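You operate a simulated robot arm through the tools that you are given. There is no shell and no other tool.

The job below is to be done with a simulated two-armed robot. You get a single attempt, and the scene is never put back.

JOB
Unclamp the brown lead and stand its end in the brown holder.
Fine: red switch off first, and it stays off; open the teal cover before the lead moves and leave it open; shut the orange toggle again. Where these are worked on the way, their far stop is far enough and under half their travel is too little: orange toggle.

The check looks at the end state, three seconds after you hand in, the way a careful person would. Anything else that was tipped, shoved, dropped, spilled or broken makes it a failure. A push-on lid holds only when it is set on centred and level and pressed home; a screw cap is set on level and turned clockwise until tight.

ROBOT AND FRAMES
Two 7-joint arms with fingered hands on one trunk that stands fixed in place. Base frame: the origin is at the foot of the trunk, x ahead of it, y to its left, z up; the work surface is at about z = 0.85. Readings come in m, rad, newtons and seconds.
The left shoulder is at [0.05, 0.214, 0.869], the right one opposite. With the tool pointing down near the work surface each hand reaches from about 0.36 to 0.88 m from the base axis, measured 20 degrees to its own side. Payload 3 kg a hand.
The TCP of each hand is the grasp point between the finger pads, 0.026 m short of the fingertips. In the tool frame z runs along the fingers and y along their closing line. The gripper opens to 0.132 m. The gripper's body begins 0.073 m behind the TCP. The gripper is a hand of 3 fingers: y runs from the thumb to the fingers, the wrist lies at [0, 0, -0.229] in the tool frame, and closing takes about 1.5 s.
Orientation is told as [roll, pitch, yaw] about the base's x, y, z axes, in that order, counted from this pose: with the fingers straight down and closing along the base's y, the tool's x points along the base's -x, its y along +y and its z along -z.

CONTROLS
- The arms move only by the tool move_arm. It takes "left_deltas", "right_deltas" or both (then of equal length, played together; a hand with none holds still); each is a list of rows, each a list of 6 numbers: the shift along the tool's x, y, z in m, then the turn, a rotation vector about the tool's x, y, z in rad. In form: [[tx, ty, tz, ax, ay, az], ...]. A call has 1 to 20 rows; each row shifts and turns the commanded pose from where the row before left it, along the tool's axes as they then stand. "left_fingers" and "right_fingers" are, for a hand that has rows, the gripper command, from -1 (shut) to 1 (fully open), values between in proportion, set as the call begins (left out, the last holds). A row lasts 0.2 s, in which the tool goes at most 0.05 m and 0.15 rad; a call with a longer step from one row to the next is refused whole, and so is a gripper value outside its range. A pose out of reach is approached as far as the arm can. The call stops where the force on the tool passes 90 N (or 10 N more than at its start, if that is more) or the arm is blocked; 0.2 s more then pass. Each finger travels about 0.072 m/s and halts on what it meets, pressing with about 24 N; the grip force reading is that of the motor and also rises with nothing between the fingers. The clock runs only during rows and for 0.2 s after the last one: add rows that do not move to give the fingers time. It gives the time, the measured TCP pose, the force on the tool (base axes), the opening and the grip force at its end, in the units of the frame above (readings bear some noise), with the torque about the TCP (base axes, N m) and any sound that the robot's microphone picked up, and new pictures: "views" is both (left out), scene, wrist or none (wrist: the cameras of the hands that moved).
- Cameras (640 x 400 px; columns grow to the right, rows downward): "scene" is now at [0.0371, -0.002, 1.5034]; the picture's right is [-0.02, -1.00, 0.00], its down [-0.60, 0.01, -0.80] and it looks along [0.80, -0.01, -0.60] (base axes); focal length 321 px, centre (320, 200). "left" rides on the left gripper at [-0.062, 0.003, -0.092] in its tool frame; the picture's right is [-0.05, -1.00, 0.00], its down [0.83, -0.04, -0.56] and it looks along [0.55, -0.03, 0.83] (tool axes); focal length 230 px, centre (320, 200). "right" rides on the right gripper at [0.062, 0.003, -0.092] in its tool frame; the picture's right is [-0.05, 1.00, 0.00], its down [-0.83, -0.04, -0.56] and it looks along [-0.55, -0.03, 0.83] (tool axes); focal length 230 px, centre (320, 200). There is no depth. A picture from a camera that has moved, and an enlarged one, comes with that camera's place and axes in the base frame and with its lens.
- curl_fingers(finger1, finger2, thumb_bend, hand): sets how far each is bent, from 0 (flat) to 100 (curled in); at 30 the hand is open as for a grip, at 70 the pads meet at the TCP. One left out holds its place. A second passes; each finger stops where it meets its share of the squeeze, and holds until it gets a number again. A gripper value or a shape takes the hand back. It gives what a move gives, with no picture; readings hold the bend of each and the force on the fingers (four entries, about 0 where the hand has none), thumb and palm.
- preshape(shape, hand): the hand has 3 fingers and takes this shape, open, in about a second: jaw (thumb against the fingers, like two jaws); tri (thumb and two fingers); tip (a fingertip pinch); poke (one finger out to press); point (the index stretched); flat (the hand flat); cup (the hand cupped); fist (a fist). The gripper value then closes the fingers along that shape, each until it touches; the sizes above hold for jaw. It gives what a move gives, with no picture.
- head_to(pan, tilt): turns the head with the scene camera to pan (to the left, within 1.501 rad either way) and tilt (down, from -0.506 to 1.204), counted from straight ahead of the robot. It gives what a move gives, and a new picture of the scene camera.
- enlarge(camera, box): a new picture of the part [left, top, right, bottom] of that camera's present view, enlarged. The clock stands still meanwhile.
- close_job(): hands the job in; it is judged then, once.

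Nothing tells you positions but the pictures and the camera data. Unless the task says otherwise, let go and move clear before handing in.

The tools are called after ">>>" as name(argument=value, ...) on one line, values as JSON. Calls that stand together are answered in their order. move_arm: Moves the arms, as the interface text tells. Its arguments: {"type":"object","properties":{"left_deltas":{"type":"array","items":{"type":"array","items":{"type":"number"}}},"left_fingers":{"type":"number"},"right_deltas":{"type":"array","items":{"type":"array","items":{"type":"number"}}},"right_fingers":{"type":"number"},"views":{"type":"string","enum":["both","scene","wrist","none"]}},"required":[]} The other tools are called the same way: preshape (shape, hand) gives the hand a shape; curl_fingers (finger1, finger2, thumb_bend, hand) moves the fingers one by one; head_to (pan, tilt) turns the head that bears the scene camera; enlarge (camera, box) takes an enlarged picture of a part of a camera's view; close_job () hands the job in.

At the start:

```text
time_s: 0.0
left_tool_pos: [0.5184, 0.357, 1.1233]
left_ee_rot: [0.0, 0.0, 0.121]
left_wrist_force: [-0.5, -0.5, -1.3]
left_ft_torque: [-0.01, -0.01, 0.0]
left_width: 0.1318
left_grasp_force: 0.0
left_shape: jaw
left_bend: [30.0, 30.0, 30.0]
left_finger forces: [0.0, 0.0, 0.1, 0.0, 0.0, 0.1]
right_tool_pos: [0.605, -0.1734, 1.1157]
right_ee_rot: [0.0, 0.0, 0.121]
right_wrist_force: [-0.9, 0.9, -0.7]
right_ft_torque: [0.01, 0.05, 0.01]
right_width: 0.132
right_grasp_force: 0.1
right_shape: jaw
right_bend: [30.0, 30.0, 30.0]
right_finger forces: [0.0, 0.0, 0.0, 0.0, 0.0, 0.0]
head pan, tilt: [-0.017, 0.648]
```

scene: 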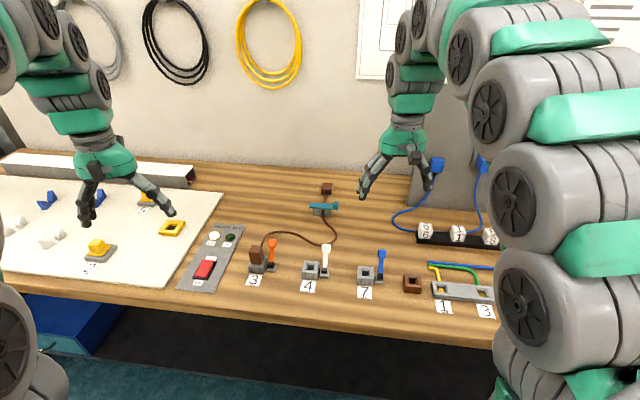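
right: 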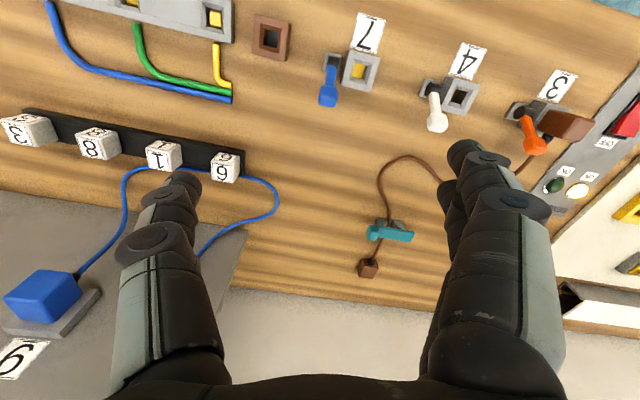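
left: 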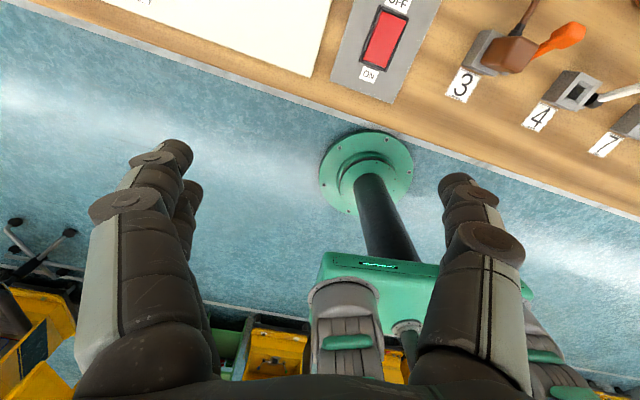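

I see a bench with a red rocker switch, a brown lead held at clamp "3" with an orange toggle, a teal cover over the lead, and an empty brown holder near the right. I'll take close-up views first to locate everything.

>>> enlarge(camera="scene", box=[170, 210, 350, 310])

>>> enlarge(camera="scene", box=[260, 170, 380, 250])

>>> enlarge(camera="scene", box=[340, 230, 500, 330])

>>> enlarge(camera="right", box=[340, 60, 640, 290])

>>> enlarge(camera="left", box=[320, 0, 640, 160])

```text
3.56 times, centred on (260, 260) of scene
camera zoom: at [0.0371, -0.002, 1.5034], right [-0.02, -1.0, 0.0], down [-0.6, 0.01, -0.8], along [0.8, -0.01, -0.6], focal length 1141 px, centre (533, -13)
```

zoom: 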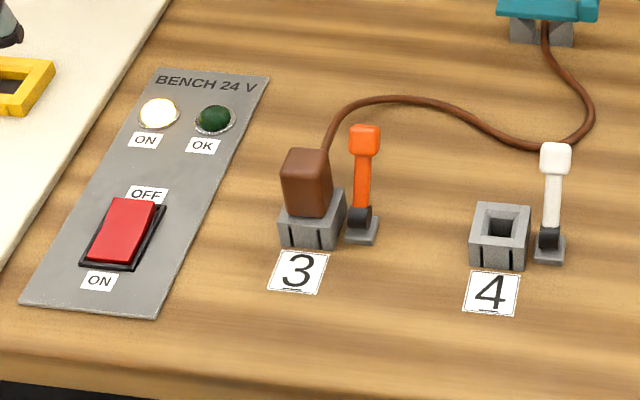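

```text
5.00 times, centred on (320, 210) of scene
camera zoom: at [0.0371, -0.002, 1.5034], right [-0.02, -1.0, 0.0], down [-0.6, 0.01, -0.8], along [0.8, -0.01, -0.6], focal length 1604 px, centre (320, 150)
```

zoom: 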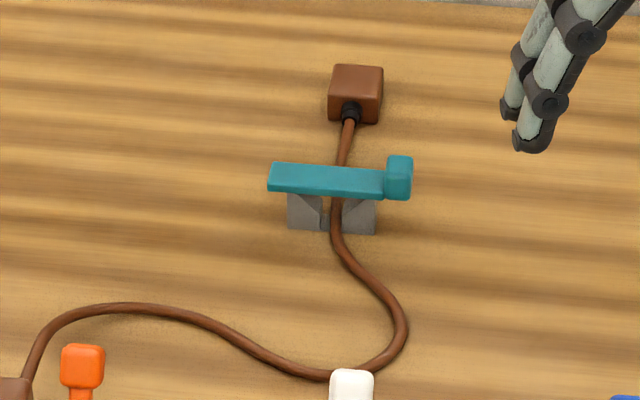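

```text
4.00 times, centred on (420, 280) of scene
camera zoom: at [0.0371, -0.002, 1.5034], right [-0.02, -1.0, 0.0], down [-0.6, 0.01, -0.8], along [0.8, -0.01, -0.6], focal length 1284 px, centre (-80, -120)
```

zoom: 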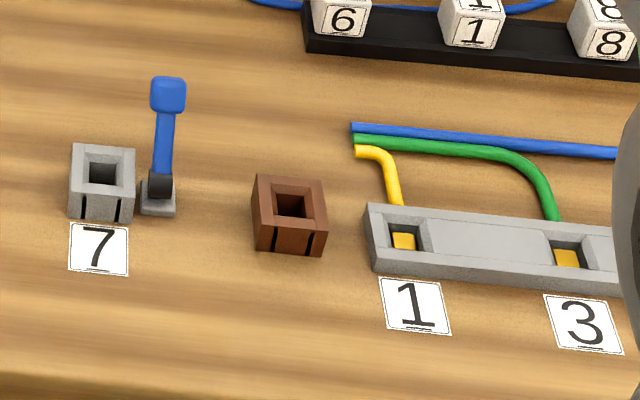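

```text
1.74 times, centred on (490, 175) of right
camera zoom: at [0.5444, -0.1785, 1.2088], right [-0.07, 1.0, 0.0], down [0.83, 0.06, 0.56], along [0.55, 0.04, -0.83], focal length 400 px, centre (24, 244)
```

zoom: 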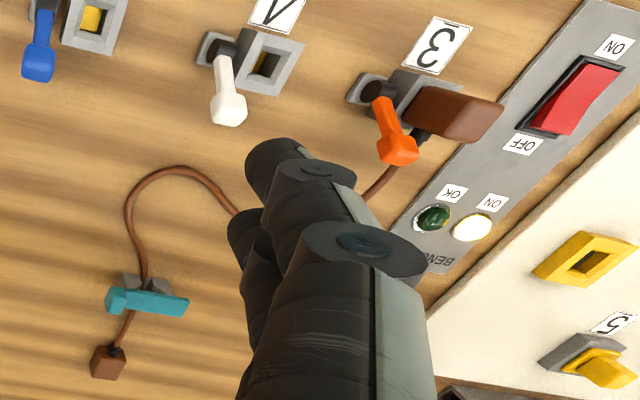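

```text
2.00 times, centred on (480, 80) of left
camera zoom: at [0.5793, 0.368, 1.2167], right [0.17, -0.99, 0.0], down [-0.82, -0.14, 0.56], along [-0.55, -0.1, -0.83], focal length 460 px, centre (0, 440)
```

zoom: 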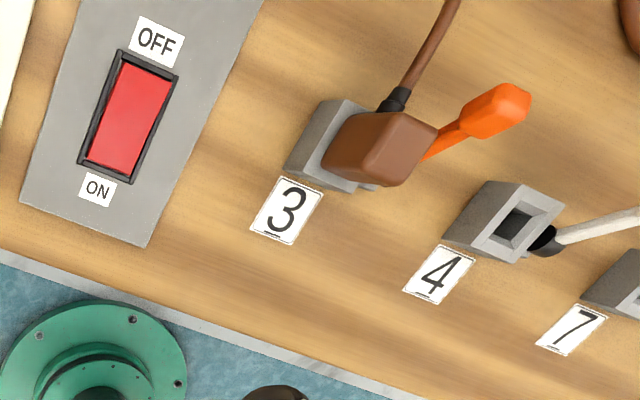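

The brown plug sits in clamp 3 at about (0.61, 0.15), with the orange toggle at about (0.60, 0.116). The teal cover is near (0.82, -0.02) and the empty holder near (0.535, -0.236). I'll square up both hands and bring the right camera over clamp 3 for a closer look.

>>> move_arm(left_deltas=[[0, 0, 0, 0, 0, 0.121], [0, 0.03, 0, 0, 0, 0], [0, 0.03, 0, 0, 0, 0], [0, 0.03, 0, 0, 0, 0], [0, 0, 0, 0, 0, 0], [0, 0, 0, 0, 0, 0], [0, 0, 0, 0, 0, 0], [0, 0, 0, 0, 0, 0]], right_deltas=[[0, 0, 0, 0, 0, 0.121], [0.014, 0.045, 0.008, 0, 0, 0], [0.014, 0.045, 0.008, 0, 0, 0], [0.014, 0.045, 0.008, 0, 0, 0], [0.014, 0.045, 0.008, 0, 0, 0], [0.014, 0.045, 0.008, 0, 0, 0], [0.014, 0.045, 0.008, 0, 0, 0], [0.014, 0.045, 0.008, 0, 0, 0]])

```text
time_s: 1.8
left_tool_pos: [0.5172, 0.4492, 1.1225]
left_ee_rot: [0.0, 0.0, -0.001]
left_wrist_force: [0.7, -0.4, -0.7]
left_ft_torque: [-0.01, -0.03, 0.01]
left_width: 0.1316
left_grasp_force: 0.1
left_shape: jaw
left_bend: [30.0, 30.0, 30.0]
left_finger forces: [0.1, 0.0, 0.0, 0.1, 0.1, 0.1]
right_tool_pos: [0.5095, 0.1396, 1.0629]
right_ee_rot: [0.0, -0.001, -0.001]
right_wrist_force: [-0.2, 0.2, -0.5]
right_ft_torque: [-0.02, -0.02, 0.02]
right_width: 0.1317
right_grasp_force: 0.1
right_shape: jaw
right_bend: [30.0, 30.0, 30.0]
right_finger forces: [0.0, 0.0, 0.0, 0.1, 0.1, 0.0]
head pan, tilt: [-0.017, 0.648]
camera right: at [0.4484, 0.1437, 1.157], right [0.05, 1.0, 0.0], down [0.83, -0.04, 0.55], along [0.55, -0.03, -0.83], focal length 230 px, centre (320, 200)
camera left: at [0.5778, 0.4521, 1.2155], right [0.05, -1.0, 0.0], down [-0.83, -0.04, 0.56], along [-0.55, -0.03, -0.83], focal length 230 px, centre (320, 200)
```

scene: 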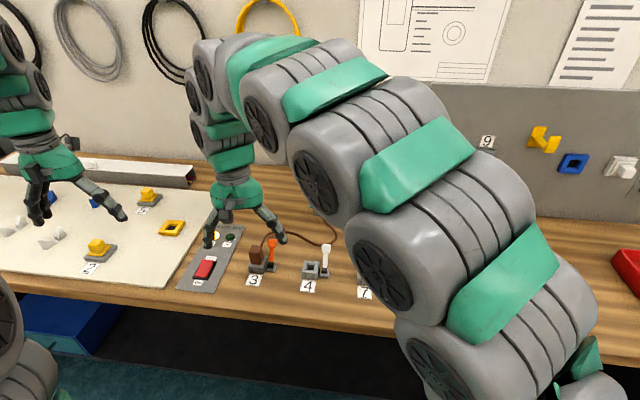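
right: 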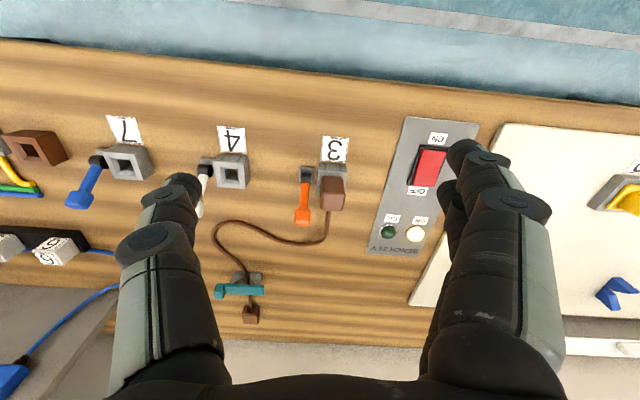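
left: 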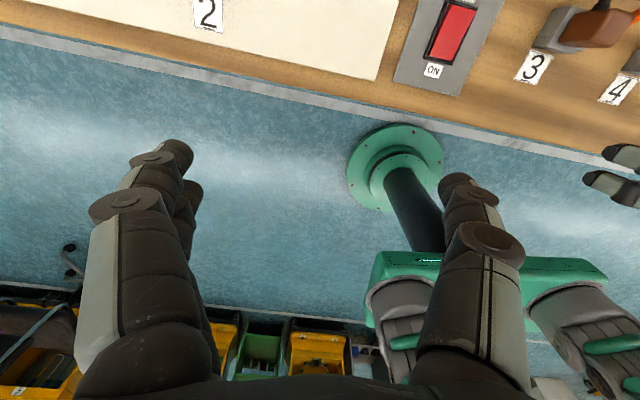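

I have a clear upper view of clamp 3 and the switch. I'll zoom in on the details.

>>> enlarge(camera="right", box=[280, 120, 380, 240])

>>> enlarge(camera="right", box=[360, 100, 490, 260])

>>> enlarge(camera="right", box=[190, 200, 350, 330])

>>> enlarge(camera="right", box=[0, 100, 250, 230])

>>> enlarge(camera="scene", box=[230, 225, 300, 290])

```text
3.33 times, centred on (330, 180) of right
camera zoom: at [0.4484, 0.1437, 1.157], right [0.05, 1.0, 0.0], down [0.83, -0.04, 0.55], along [0.55, -0.03, -0.83], focal length 767 px, centre (287, 267)
```

zoom: 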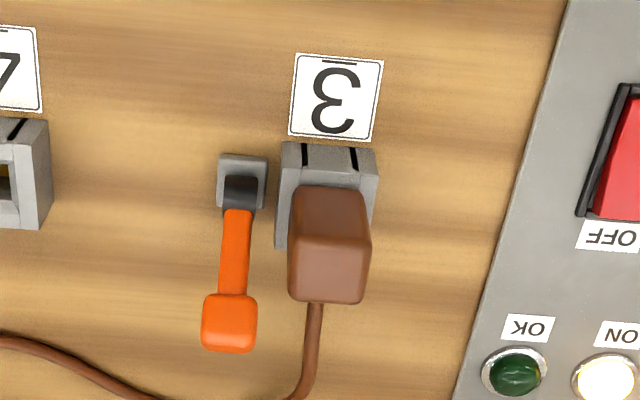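

```text
2.50 times, centred on (425, 180) of right
camera zoom: at [0.4484, 0.1437, 1.157], right [0.05, 1.0, 0.0], down [0.83, -0.04, 0.55], along [0.55, -0.03, -0.83], focal length 575 px, centre (58, 250)
```

zoom: 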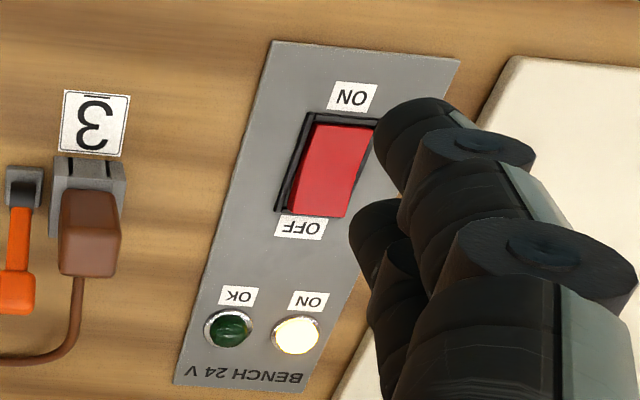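

```text
3.08 times, centred on (270, 265) of right
camera zoom: at [0.4484, 0.1437, 1.157], right [0.05, 1.0, 0.0], down [0.83, -0.04, 0.55], along [0.55, -0.03, -0.83], focal length 708 px, centre (474, 0)
```

zoom: 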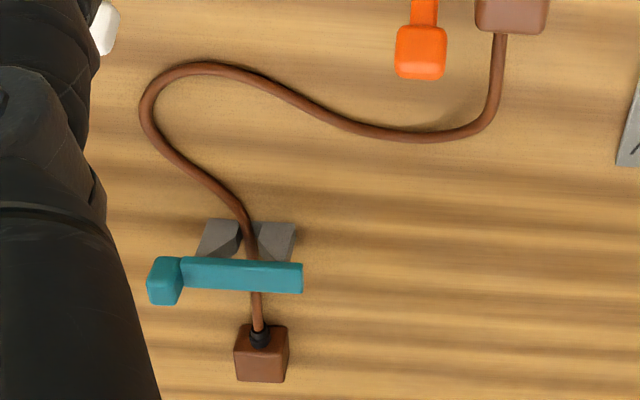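

```text
2.56 times, centred on (125, 165) of right
camera zoom: at [0.4484, 0.1437, 1.157], right [0.05, 1.0, 0.0], down [0.83, -0.04, 0.55], along [0.55, -0.03, -0.83], focal length 589 px, centre (819, 290)
```

zoom: 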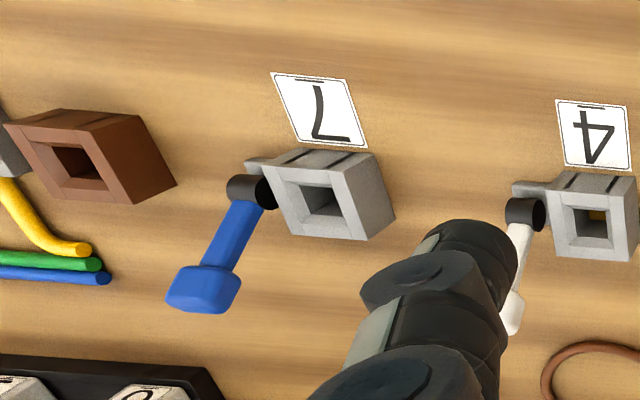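

```text
6.15 times, centred on (265, 258) of scene
camera zoom: at [0.0371, -0.002, 1.5034], right [-0.02, -1.0, 0.0], down [-0.6, 0.01, -0.8], along [0.8, -0.01, -0.6], focal length 1975 px, centre (658, -154)
```

zoom: 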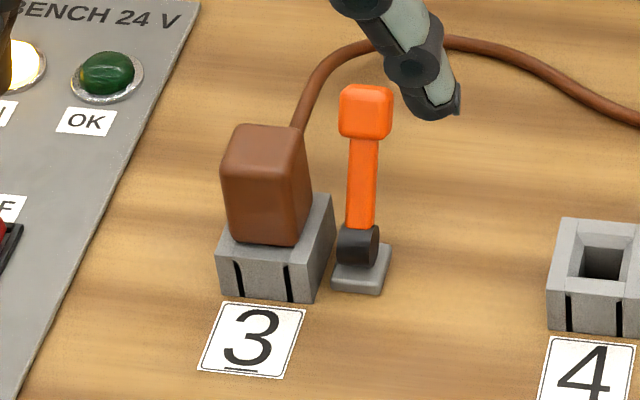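

The switch's OFF end is at about (0.620, 0.285, 0.865). The orange lever pivots at (0.598, 0.115, 0.87) and leans away from the robot, with its tip at (0.642, 0.111, 0.905). I'll move the right hand back and shape the left hand for pressing the switch.

>>> preshape(hand="left", shape="poke")

>>> move_arm(right_deltas=[[0, -0.045, -0.01, 0, 0, 0], [0, -0.045, -0.01, 0, 0, 0], [0, -0.045, -0.01, 0, 0, 0], [0, -0.045, 0, 0, 0, 0], [0, -0.045, 0, 0, 0, 0], [0, -0.045, 0, 0, 0, 0], [0, -0.045, 0, 0, 0, 0], [0, -0.045, 0, 0, 0, 0]], left_deltas=[[0, 0, 0, 0, 0, 0], [0, 0, 0, 0, 0, 0], [0, 0, 0, 0, 0, 0], [0, 0, 0, 0, 0, 0], [0, 0, 0, 0, 0, 0], [0, 0, 0, 0, 0, 0], [0, 0, 0, 0, 0, 0], [0, 0, 0, 0, 0, 0]], views="both")

```text
time_s: 2.7
left_tool_pos: [0.5171, 0.4491, 1.1216]
left_ee_rot: [-0.001, -0.001, 0.001]
left_wrist_force: [0.1, 0.4, -0.4]
left_ft_torque: [0.0, 0.02, -0.02]
left_width: 0.0
left_grasp_force: 0.0
left_shape: poke
left_bend: [100.0, 100.0, 45.0]
left_finger forces: [0.0, 0.1, 0.1, 0.0, 0.1, 0.0]
right_tool_pos: [0.5104, 0.1405, 1.0632]
right_ee_rot: [0.0, 0.001, 0.0]
right_wrist_force: [0.6, -0.4, 0.7]
right_ft_torque: [0.01, 0.0, -0.01]
right_width: 0.132
right_grasp_force: 0.1
right_shape: jaw
right_bend: [30.0, 30.0, 30.0]
right_finger forces: [0.0, 0.1, 0.0, 0.0, 0.1, 0.0]
head pan, tilt: [-0.017, 0.648]
```

```text
time_s: 4.5
left_tool_pos: [0.5177, 0.4488, 1.1225]
left_ee_rot: [-0.001, 0.0, 0.0]
left_wrist_force: [0.7, -0.5, -0.1]
left_ft_torque: [-0.03, -0.01, 0.01]
left_width: 0.0
left_grasp_force: 0.0
left_shape: poke
left_bend: [100.0, 100.0, 45.0]
left_finger forces: [0.0, 0.0, 0.1, 0.0, 0.0, 0.0]
right_tool_pos: [0.5116, -0.2198, 1.0884]
right_ee_rot: [-0.001, -0.001, 0.0]
right_wrist_force: [0.6, 0.6, -0.2]
right_ft_torque: [0.01, 0.01, 0.03]
right_width: 0.132
right_grasp_force: 0.1
right_shape: jaw
right_bend: [30.0, 30.0, 30.0]
right_finger forces: [0.0, 0.0, 0.0, 0.0, 0.0, 0.0]
head pan, tilt: [-0.017, 0.648]
camera right: at [0.4508, -0.2181, 1.1819], right [0.05, 1.0, 0.0], down [0.83, -0.04, 0.56], along [0.55, -0.03, -0.83], focal length 230 px, centre (320, 200)
camera left: at [0.5777, 0.4522, 1.2154], right [0.05, -1.0, 0.0], down [-0.83, -0.04, 0.56], along [-0.55, -0.03, -0.83], focal length 230 px, centre (320, 200)
```

scene: 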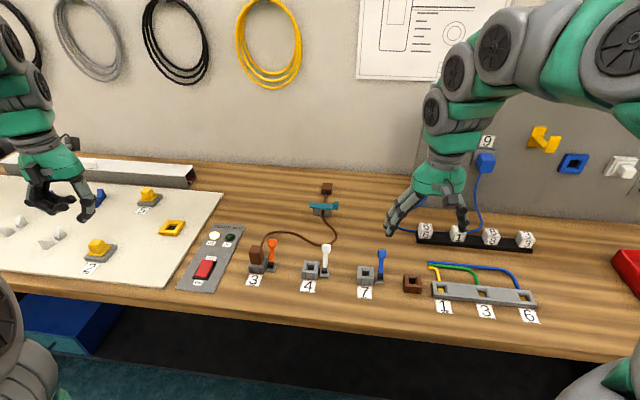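
right: 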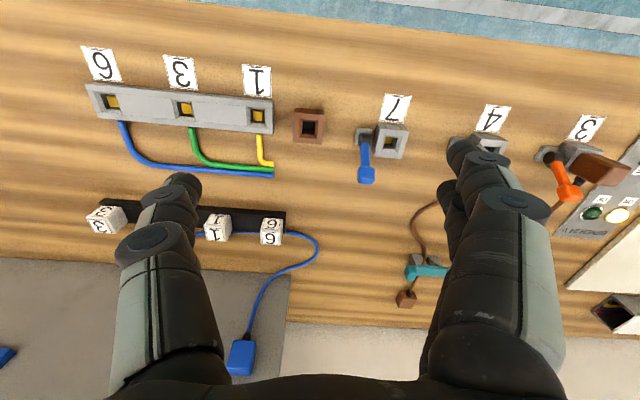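
left: 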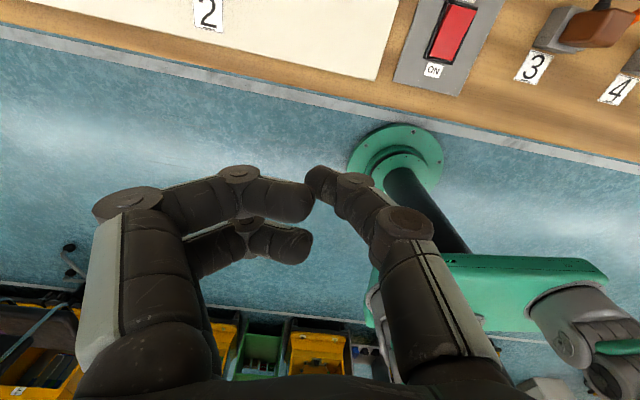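

The red switch still has to be pressed, so I'll check how the poking finger sits in the left hand.

>>> enlarge(camera="scene", box=[10, 120, 130, 230])

>>> enlarge(camera="left", box=[80, 130, 480, 380])

```text
3.64 times, centred on (70, 175) of scene
camera zoom: at [0.0371, -0.002, 1.5034], right [-0.02, -1.0, 0.0], down [-0.6, 0.01, -0.8], along [0.8, -0.01, -0.6], focal length 1167 px, centre (1229, 291)
```

zoom: 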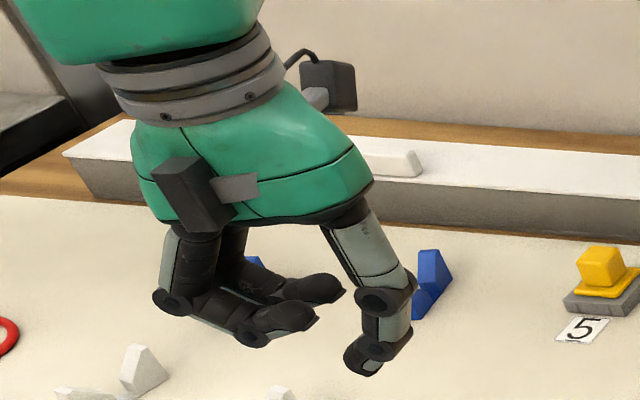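

```text
1.60 times, centred on (280, 255) of left
camera zoom: at [0.5777, 0.4522, 1.2154], right [0.05, -1.0, 0.0], down [-0.83, -0.04, 0.56], along [-0.55, -0.03, -0.83], focal length 368 px, centre (384, 112)
```

zoom: 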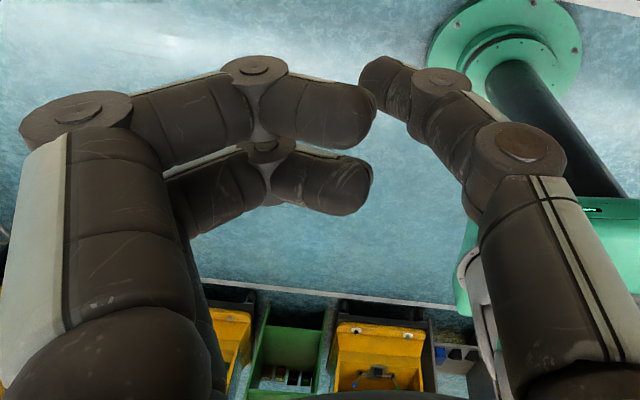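

The left thumb tip pokes out roughly 0.026 m below the TCP and almost centred on it. I'll bring it above the OFF end of the red switch.

>>> move_arm(left_deltas=[[-0.0152, -0.0278, 0.0272, 0, 0, 0], [-0.0152, -0.0278, 0.0272, 0, 0, 0], [-0.0152, -0.0278, 0.0272, 0, 0, 0], [-0.0152, -0.0278, 0.0272, 0, 0, 0], [-0.0152, -0.0278, 0.0272, 0, 0, 0], [-0.0152, -0.0278, 0.0272, 0, 0, 0], [0, 0, 0, 0, 0, 0]])

```text
time_s: 6.1
left_tool_pos: [0.6087, 0.2789, 0.9598]
left_ee_rot: [-0.001, 0.0, -0.001]
left_wrist_force: [0.1, 1.1, 0.9]
left_ft_torque: [0.02, -0.05, 0.01]
left_width: 0.0001
left_grasp_force: 0.0
left_shape: poke
left_bend: [100.0, 100.0, 45.0]
left_finger forces: [0.1, 0.0, 0.0, 0.0, 0.0, 0.1]
right_tool_pos: [0.5122, -0.2206, 1.0889]
right_ee_rot: [0.002, 0.002, 0.0]
right_wrist_force: [0.0, -0.8, 0.3]
right_ft_torque: [0.0, -0.02, 0.01]
right_width: 0.132
right_grasp_force: 0.0
right_shape: jaw
right_bend: [30.0, 30.0, 30.0]
right_finger forces: [0.0, 0.0, 0.1, 0.0, 0.0, 0.0]
head pan, tilt: [-0.017, 0.648]
camera left: at [0.6701, 0.2832, 1.0529], right [0.05, -1.0, 0.0], down [-0.83, -0.04, 0.56], along [-0.56, -0.03, -0.83], focal length 230 px, centre (320, 200)
```

scene: 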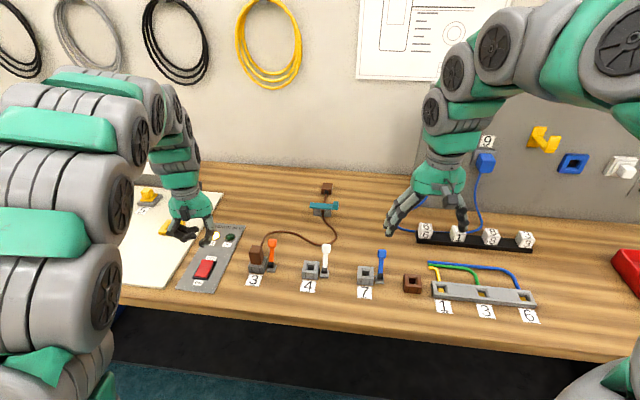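
left: 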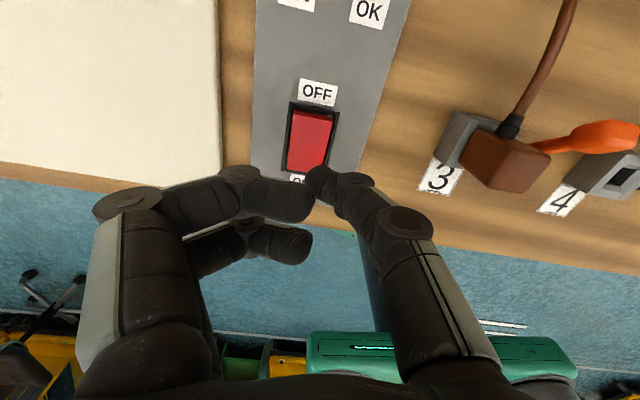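

The thumb lines up with the rocker. I'll lower it to just above the OFF end and check again.

>>> move_arm(left_deltas=[[-0.003, 0.003, 0.02, 0, 0, 0], [0, 0, 0.02, 0, 0, 0], [0, 0, 0.015, 0, 0, 0], [0, 0, 0, 0, 0, 0]])

>>> enlarge(camera="left", box=[220, 60, 420, 260])

>>> enlarge(camera="scene", box=[160, 210, 280, 310])

```text
time_s: 7.1
left_tool_pos: [0.6125, 0.2846, 0.9064]
left_ee_rot: [0.001, -0.001, 0.0]
left_wrist_force: [0.0, -0.2, -0.4]
left_ft_torque: [-0.05, -0.02, 0.0]
left_width: 0.0001
left_grasp_force: 0.1
left_shape: poke
left_bend: [100.0, 100.0, 45.0]
left_finger forces: [0.0, 0.0, 0.0, 0.0, 0.0, 0.1]
right_tool_pos: [0.5132, -0.2213, 1.0899]
right_ee_rot: [-0.001, 0.0, -0.001]
right_wrist_force: [-0.4, 0.7, -0.3]
right_ft_torque: [0.01, 0.0, 0.0]
right_width: 0.1319
right_grasp_force: 0.0
right_shape: jaw
right_bend: [30.0, 30.0, 30.0]
right_finger forces: [0.1, 0.0, 0.0, 0.0, 0.1, 0.0]
head pan, tilt: [-0.017, 0.648]
camera left: at [0.6732, 0.2868, 0.9991], right [0.05, -1.0, 0.0], down [-0.83, -0.04, 0.55], along [-0.55, -0.03, -0.83], focal length 230 px, centre (320, 200)
```

scene: 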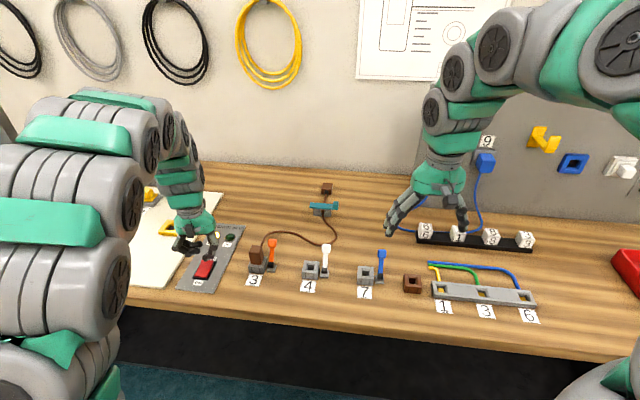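
left: 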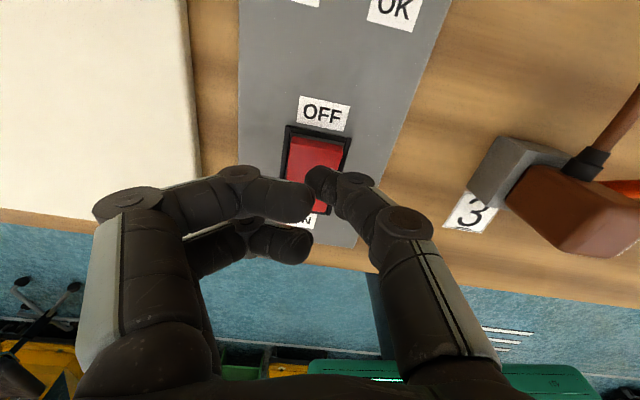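

```text
2.00 times, centred on (320, 160) of left
camera zoom: at [0.6732, 0.2868, 0.9991], right [0.05, -1.0, 0.0], down [-0.83, -0.04, 0.55], along [-0.55, -0.03, -0.83], focal length 460 px, centre (320, 280)
```

zoom: 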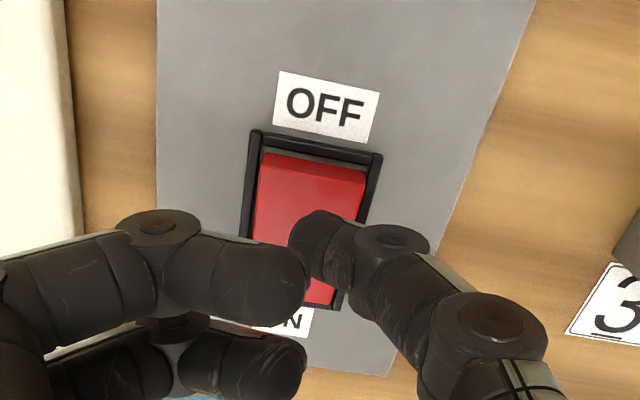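

```text
4.00 times, centred on (220, 260) of scene
camera zoom: at [0.0371, -0.002, 1.5034], right [-0.02, -1.0, 0.0], down [-0.6, 0.01, -0.8], along [0.8, -0.01, -0.6], focal length 1284 px, centre (720, -40)
```

zoom: 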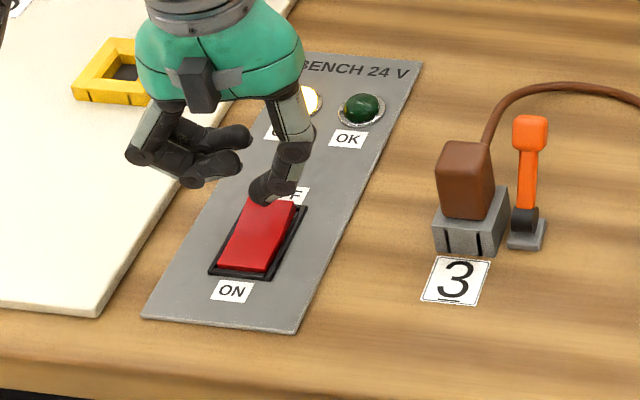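

The thumb is over the raised OFF half of the rocker. I'll press down gently in small steps.

>>> move_arm(left_deltas=[[-0.002, 0, 0.004, 0, 0, 0], [0, 0, 0.004, 0, 0, 0], [0, 0, 0.004, 0, 0, 0], [0, 0, 0.003, 0, 0, 0], [0, 0, 0, 0, 0, 0]])

>>> enlarge(camera="left", box=[220, 0, 420, 260])

>>> enlarge(camera="scene", box=[160, 210, 280, 310])

```text
time_s: 8.3
left_tool_pos: [0.6148, 0.2826, 0.8909]
left_ee_rot: [-0.001, 0.001, 0.0]
left_wrist_force: [-0.2, -0.6, 1.9]
left_ft_torque: [0.02, 0.06, 0.02]
left_width: 0.0
left_grasp_force: 0.1
left_shape: poke
left_bend: [100.0, 100.0, 45.0]
left_finger forces: [0.1, 0.1, 0.1, 0.0, 1.8, 0.1]
right_tool_pos: [0.5123, -0.22, 1.089]
right_ee_rot: [0.001, -0.001, -0.001]
right_wrist_force: [-0.1, 0.1, -0.7]
right_ft_torque: [0.05, -0.02, -0.02]
right_width: 0.1321
right_grasp_force: 0.1
right_shape: jaw
right_bend: [30.0, 30.0, 30.0]
right_finger forces: [0.0, 0.1, 0.0, 0.0, 0.0, 0.1]
head pan, tilt: [-0.017, 0.648]
camera left: at [0.6758, 0.2863, 0.9839], right [0.05, -1.0, 0.0], down [-0.83, -0.04, 0.56], along [-0.55, -0.03, -0.83], focal length 230 px, centre (320, 200)
```

scene: 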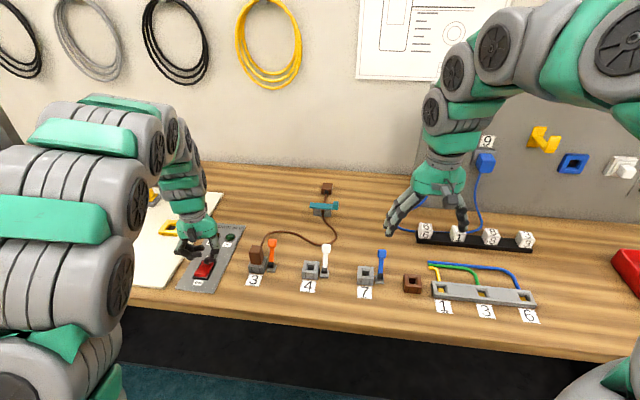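
left: 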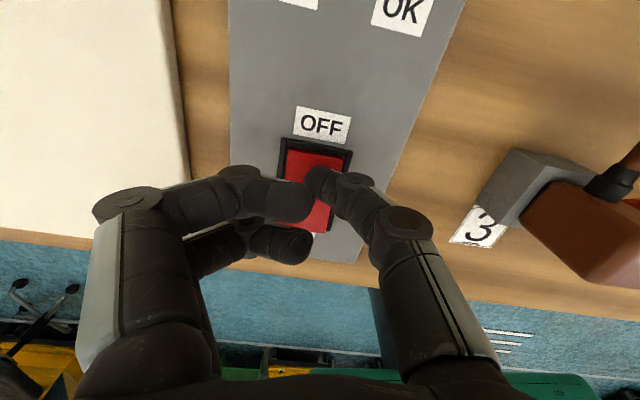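

```text
1.54 times, centred on (320, 130) of left
camera zoom: at [0.6758, 0.2863, 0.9839], right [0.05, -1.0, 0.0], down [-0.83, -0.04, 0.56], along [-0.55, -0.03, -0.83], focal length 354 px, centre (320, 308)
```

zoom: 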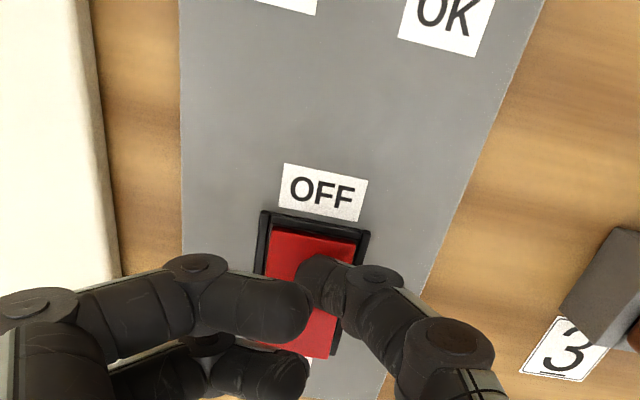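

```text
4.00 times, centred on (220, 260) of scene
camera zoom: at [0.037, -0.002, 1.5034], right [-0.02, -1.0, 0.0], down [-0.6, 0.01, -0.8], along [0.8, -0.01, -0.6], focal length 1284 px, centre (720, -40)
```

zoom: 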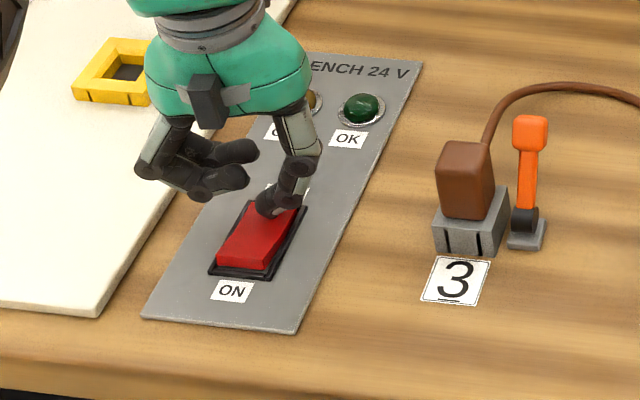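

The ON lamp has gone dark and the rocker has tipped. I'll press a touch more so it seats, then lift away and confirm.

>>> move_arm(left_deltas=[[0, 0, 0.003, 0, 0, 0], [0, 0, 0, 0, 0, 0]], views="none")

>>> move_arm(left_deltas=[[0, 0, -0.02, 0, 0, 0], [0, 0, -0.04, 0, 0, 0], [0, 0.03, -0.04, 0, 0, 0], [0.02, 0.04, -0.02, 0, 0, 0], [0.02, 0.04, -0.02, 0, 0, 0], [0, 0, 0, 0, 0, 0]])

>>> enlarge(camera="scene", box=[160, 210, 280, 310])

```text
time_s: 8.9
left_tool_pos: [0.6164, 0.2821, 0.8891]
left_ee_rot: [0.0, -0.004, -0.001]
left_wrist_force: [1.0, -11.7, 34.7]
left_ft_torque: [-0.12, 0.17, 0.06]
left_width: 0.0001
left_grasp_force: 0.1
left_shape: poke
left_bend: [100.0, 100.0, 46.0]
left_finger forces: [0.0, 0.1, 0.0, 0.1, 34.5, 0.0]
right_tool_pos: [0.5124, -0.2209, 1.0893]
right_ee_rot: [0.0, 0.0, -0.001]
right_wrist_force: [-0.4, -0.7, 0.7]
right_ft_torque: [-0.05, -0.03, 0.02]
right_width: 0.1318
right_grasp_force: 0.0
right_shape: jaw
right_bend: [30.0, 30.0, 30.0]
right_finger forces: [0.1, 0.1, 0.0, 0.0, 0.0, 0.0]
head pan, tilt: [-0.017, 0.648]
```

```text
time_s: 10.3
left_tool_pos: [0.5754, 0.3921, 1.0321]
left_ee_rot: [0.0, 0.001, 0.0]
left_wrist_force: [-1.2, -0.6, 0.1]
left_ft_torque: [0.0, 0.03, 0.03]
left_width: 0.0001
left_grasp_force: 0.1
left_shape: poke
left_bend: [100.0, 100.0, 45.0]
left_finger forces: [0.0, 0.0, 0.0, 0.0, 0.0, 0.0]
right_tool_pos: [0.5116, -0.2206, 1.0883]
right_ee_rot: [0.001, 0.0, -0.001]
right_wrist_force: [0.1, 0.4, -0.1]
right_ft_torque: [0.0, 0.02, -0.04]
right_width: 0.1319
right_grasp_force: 0.0
right_shape: jaw
right_bend: [30.0, 30.0, 30.0]
right_finger forces: [0.0, 0.1, 0.1, 0.0, 0.1, 0.0]
head pan, tilt: [-0.017, 0.648]
camera left: at [0.6368, 0.3951, 1.1258], right [0.05, -1.0, 0.0], down [-0.83, -0.04, 0.56], along [-0.55, -0.03, -0.83], focal length 230 px, centre (320, 200)
```

scene: 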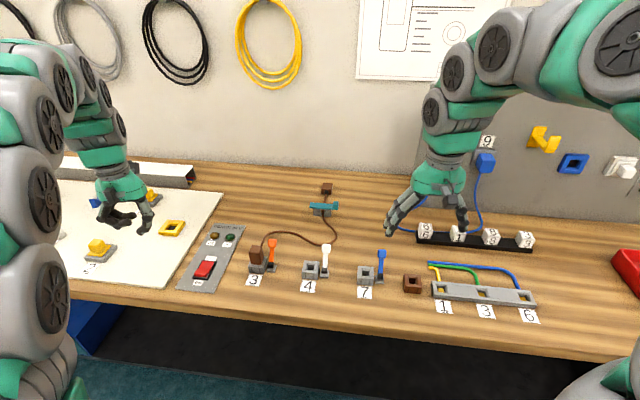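
left: 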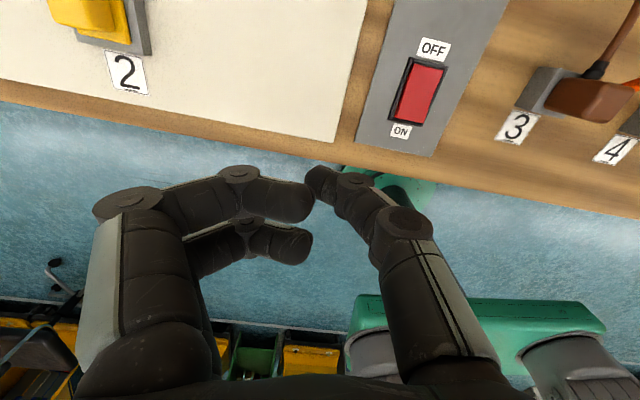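

```text
4.00 times, centred on (220, 260) of scene
camera zoom: at [0.0371, -0.002, 1.5034], right [-0.02, -1.0, 0.0], down [-0.6, 0.01, -0.8], along [0.8, -0.01, -0.6], focal length 1284 px, centre (720, -40)
```

zoom: 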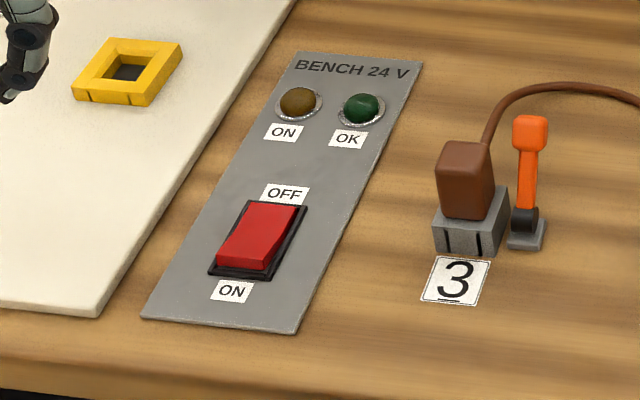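

The switch is OFF and the ON lamp is dark. Next is the teal cover, so I'll bring the right camera near it for a close look.

>>> move_arm(right_deltas=[[-0.03, 0.0286, 0.007, 0, 0, 0], [-0.03, 0.0286, 0.007, 0, 0, 0], [-0.03, 0.0286, 0.007, 0, 0, 0], [-0.03, 0.0286, 0.007, 0, 0, 0], [-0.03, 0.0286, 0.007, 0, 0, 0], [-0.03, 0.0286, 0.007, 0, 0, 0], [-0.03, 0.0286, 0.007, 0, 0, 0], [0, 0, 0, 0, 0, 0]])

>>> enlarge(camera="right", box=[220, 100, 420, 260])

>>> enlarge(camera="scene", box=[285, 170, 365, 230])

```text
time_s: 12.1
left_tool_pos: [0.5772, 0.3915, 1.0324]
left_ee_rot: [0.0, 0.0, 0.0]
left_wrist_force: [-0.7, 0.2, -0.2]
left_ft_torque: [0.0, -0.01, -0.01]
left_width: 0.0
left_grasp_force: 0.0
left_shape: poke
left_bend: [100.0, 100.0, 45.0]
left_finger forces: [0.0, 0.0, 0.0, 0.0, 0.0, 0.0]
right_tool_pos: [0.719, -0.0183, 1.0397]
right_ee_rot: [0.001, 0.001, 0.0]
right_wrist_force: [-0.5, 0.3, -1.5]
right_ft_torque: [-0.02, 0.03, -0.01]
right_width: 0.1322
right_grasp_force: 0.1
right_shape: jaw
right_bend: [30.0, 30.0, 30.0]
right_finger forces: [0.0, 0.1, 0.0, 0.1, 0.0, 0.0]
head pan, tilt: [-0.017, 0.648]
camera right: at [0.6571, -0.0155, 1.1335], right [0.05, 1.0, 0.0], down [0.83, -0.04, 0.56], along [0.55, -0.03, -0.83], focal length 230 px, centre (320, 200)
```

scene: 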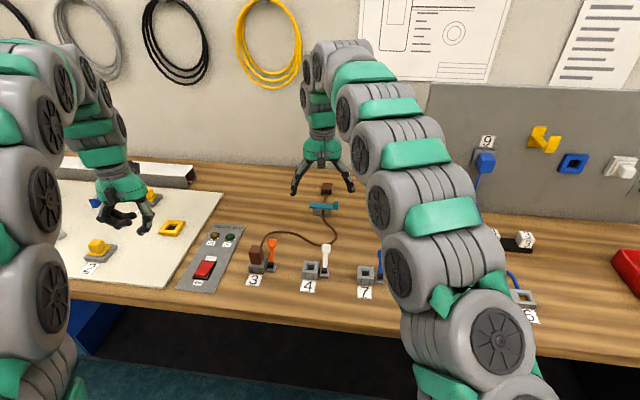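
right: 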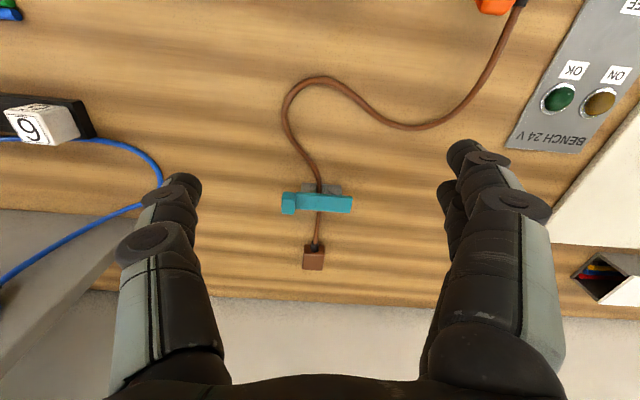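

```text
2.50 times, centred on (320, 180) of right
camera zoom: at [0.6571, -0.0155, 1.1335], right [0.05, 1.0, 0.0], down [0.83, -0.04, 0.56], along [0.55, -0.03, -0.83], focal length 575 px, centre (320, 250)
```

zoom: 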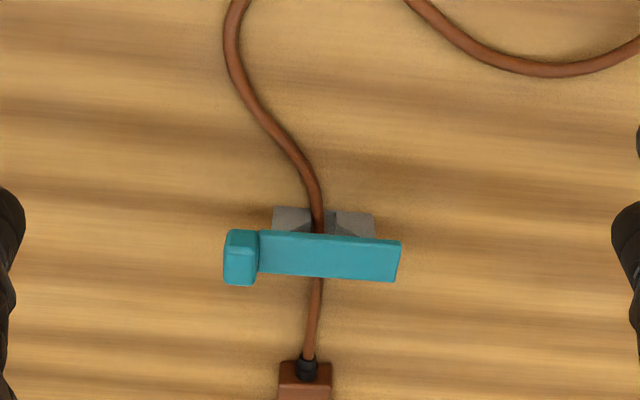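

```text
6.67 times, centred on (325, 200) of scene
camera zoom: at [0.0371, -0.002, 1.5034], right [-0.02, -1.0, 0.0], down [-0.6, 0.01, -0.8], along [0.8, -0.01, -0.6], focal length 2139 px, centre (287, 200)
```

zoom: 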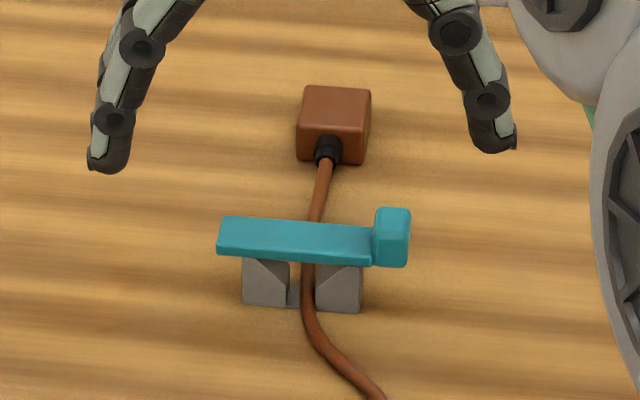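

The teal bar lies across the V-block and its knob end is at about (0.827, -0.065, 0.884); it looks hinged at its left end near y≈0.01. I'll turn the right hand so it closes along x, grip the knob, and lift it in an arc.

>>> move_arm(right_deltas=[[0, 0, 0, 0, 0, 0.1428], [0, 0, 0, 0, 0, 0.1428], [0, 0, 0, 0, 0, 0.1428], [0, 0, 0, 0, 0, 0.1428], [0, 0, 0, 0, 0, 0.1428], [0, 0, 0, 0, 0, 0.1428], [0, 0, 0, 0, 0, 0.1428], [0, 0, 0, 0, 0, 0.1428], [0, 0, 0, 0, 0, 0.1428], [0, 0, 0, 0, 0, 0.1428], [0, 0, 0, 0, 0, 0.1428], [0, 0, 0, 0, 0, 0]])

```text
time_s: 14.7
left_tool_pos: [0.5763, 0.3913, 1.0319]
left_ee_rot: [0.0, 0.001, 0.0]
left_wrist_force: [0.1, -0.3, -0.5]
left_ft_torque: [-0.03, 0.02, 0.0]
left_width: 0.0002
left_grasp_force: 0.0
left_shape: poke
left_bend: [100.0, 100.0, 45.0]
left_finger forces: [0.0, 0.0, 0.1, 0.1, 0.0, 0.0]
right_tool_pos: [0.7176, -0.0194, 1.0419]
right_ee_rot: [-0.002, 0.0, -1.572]
right_wrist_force: [0.8, 0.2, 0.2]
right_ft_torque: [0.02, 0.0, -0.01]
right_width: 0.1317
right_grasp_force: 0.0
right_shape: jaw
right_bend: [30.0, 30.0, 30.0]
right_finger forces: [0.0, 0.1, 0.0, 0.0, 0.0, 0.0]
head pan, tilt: [-0.017, 0.648]
camera right: at [0.7216, 0.0418, 1.1344], right [1.0, -0.05, 0.0], down [-0.04, -0.83, 0.56], along [-0.03, -0.55, -0.83], focal length 230 px, centre (320, 200)
```

scene: 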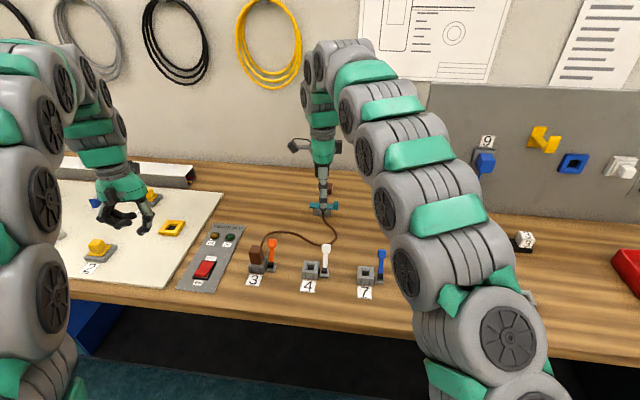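
right: 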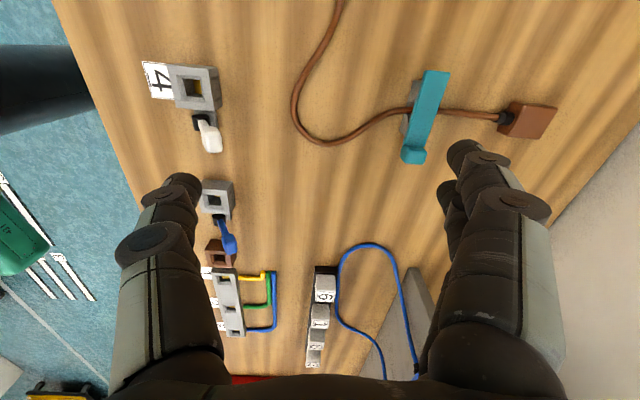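

The reoriented hand is reachable. Next I'll lean the fingers toward +y and slightly forward, narrow the opening, and come to a pre-grasp pose above and beside the knob.

>>> move_arm(right_deltas=[[0, 0, 0, 0, 0.15, 0], [0, 0, 0, 0, 0.15, 0], [0, 0, 0, 0, 0.15, 0], [0, 0, 0, -0.125, 0, 0], [0, 0, 0, -0.125, 0, 0], [-0.0292, 0.0226, 0.0147, 0, 0, 0], [-0.0292, 0.0226, 0.0147, 0, 0, 0], [-0.0292, 0.0226, 0.0147, 0, 0, 0], [-0.0292, 0.0226, 0.0147, 0, 0, 0], [0, 0, 0, 0, 0, 0]], right_fingers=0.3)

>>> enlarge(camera="scene", box=[280, 140, 400, 240])

```text
time_s: 16.9
left_tool_pos: [0.5761, 0.3913, 1.032]
left_ee_rot: [-0.001, 0.0, -0.001]
left_wrist_force: [0.0, 0.3, 0.2]
left_ft_torque: [-0.04, -0.02, -0.01]
left_width: 0.0
left_grasp_force: 0.1
left_shape: poke
left_bend: [100.0, 100.0, 45.0]
left_finger forces: [0.1, 0.0, 0.0, 0.0, 0.0, 0.0]
right_tool_pos: [0.82, -0.1079, 0.96]
right_ee_rot: [0.251, 0.45, -1.57]
right_wrist_force: [0.4, 0.2, 0.5]
right_ft_torque: [0.01, 0.0, 0.04]
right_width: 0.0858
right_grasp_force: 0.0
right_shape: jaw
right_bend: [70.0, 70.0, 68.0]
right_finger forces: [0.0, 0.0, 0.0, 0.0, 0.0, 0.0]
head pan, tilt: [-0.017, 0.648]
camera right: at [0.8004, -0.0918, 1.0695], right [0.97, -0.15, 0.2], down [-0.18, -0.98, 0.11], along [0.18, -0.15, -0.97], focal length 230 px, centre (320, 200)
```

scene: 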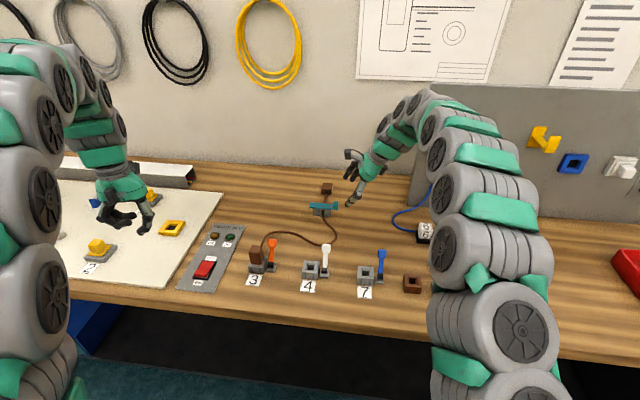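
right: 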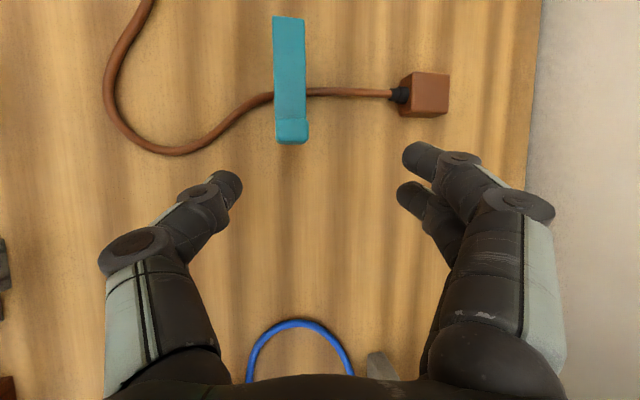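

```text
4.00 times, centred on (340, 190) of scene
camera zoom: at [0.0371, -0.002, 1.5034], right [-0.02, -1.0, 0.0], down [-0.6, 0.01, -0.8], along [0.8, -0.01, -0.6], focal length 1284 px, centre (240, 240)
```

zoom: 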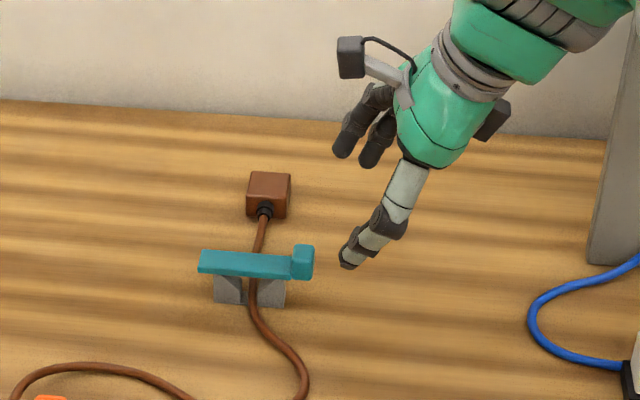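

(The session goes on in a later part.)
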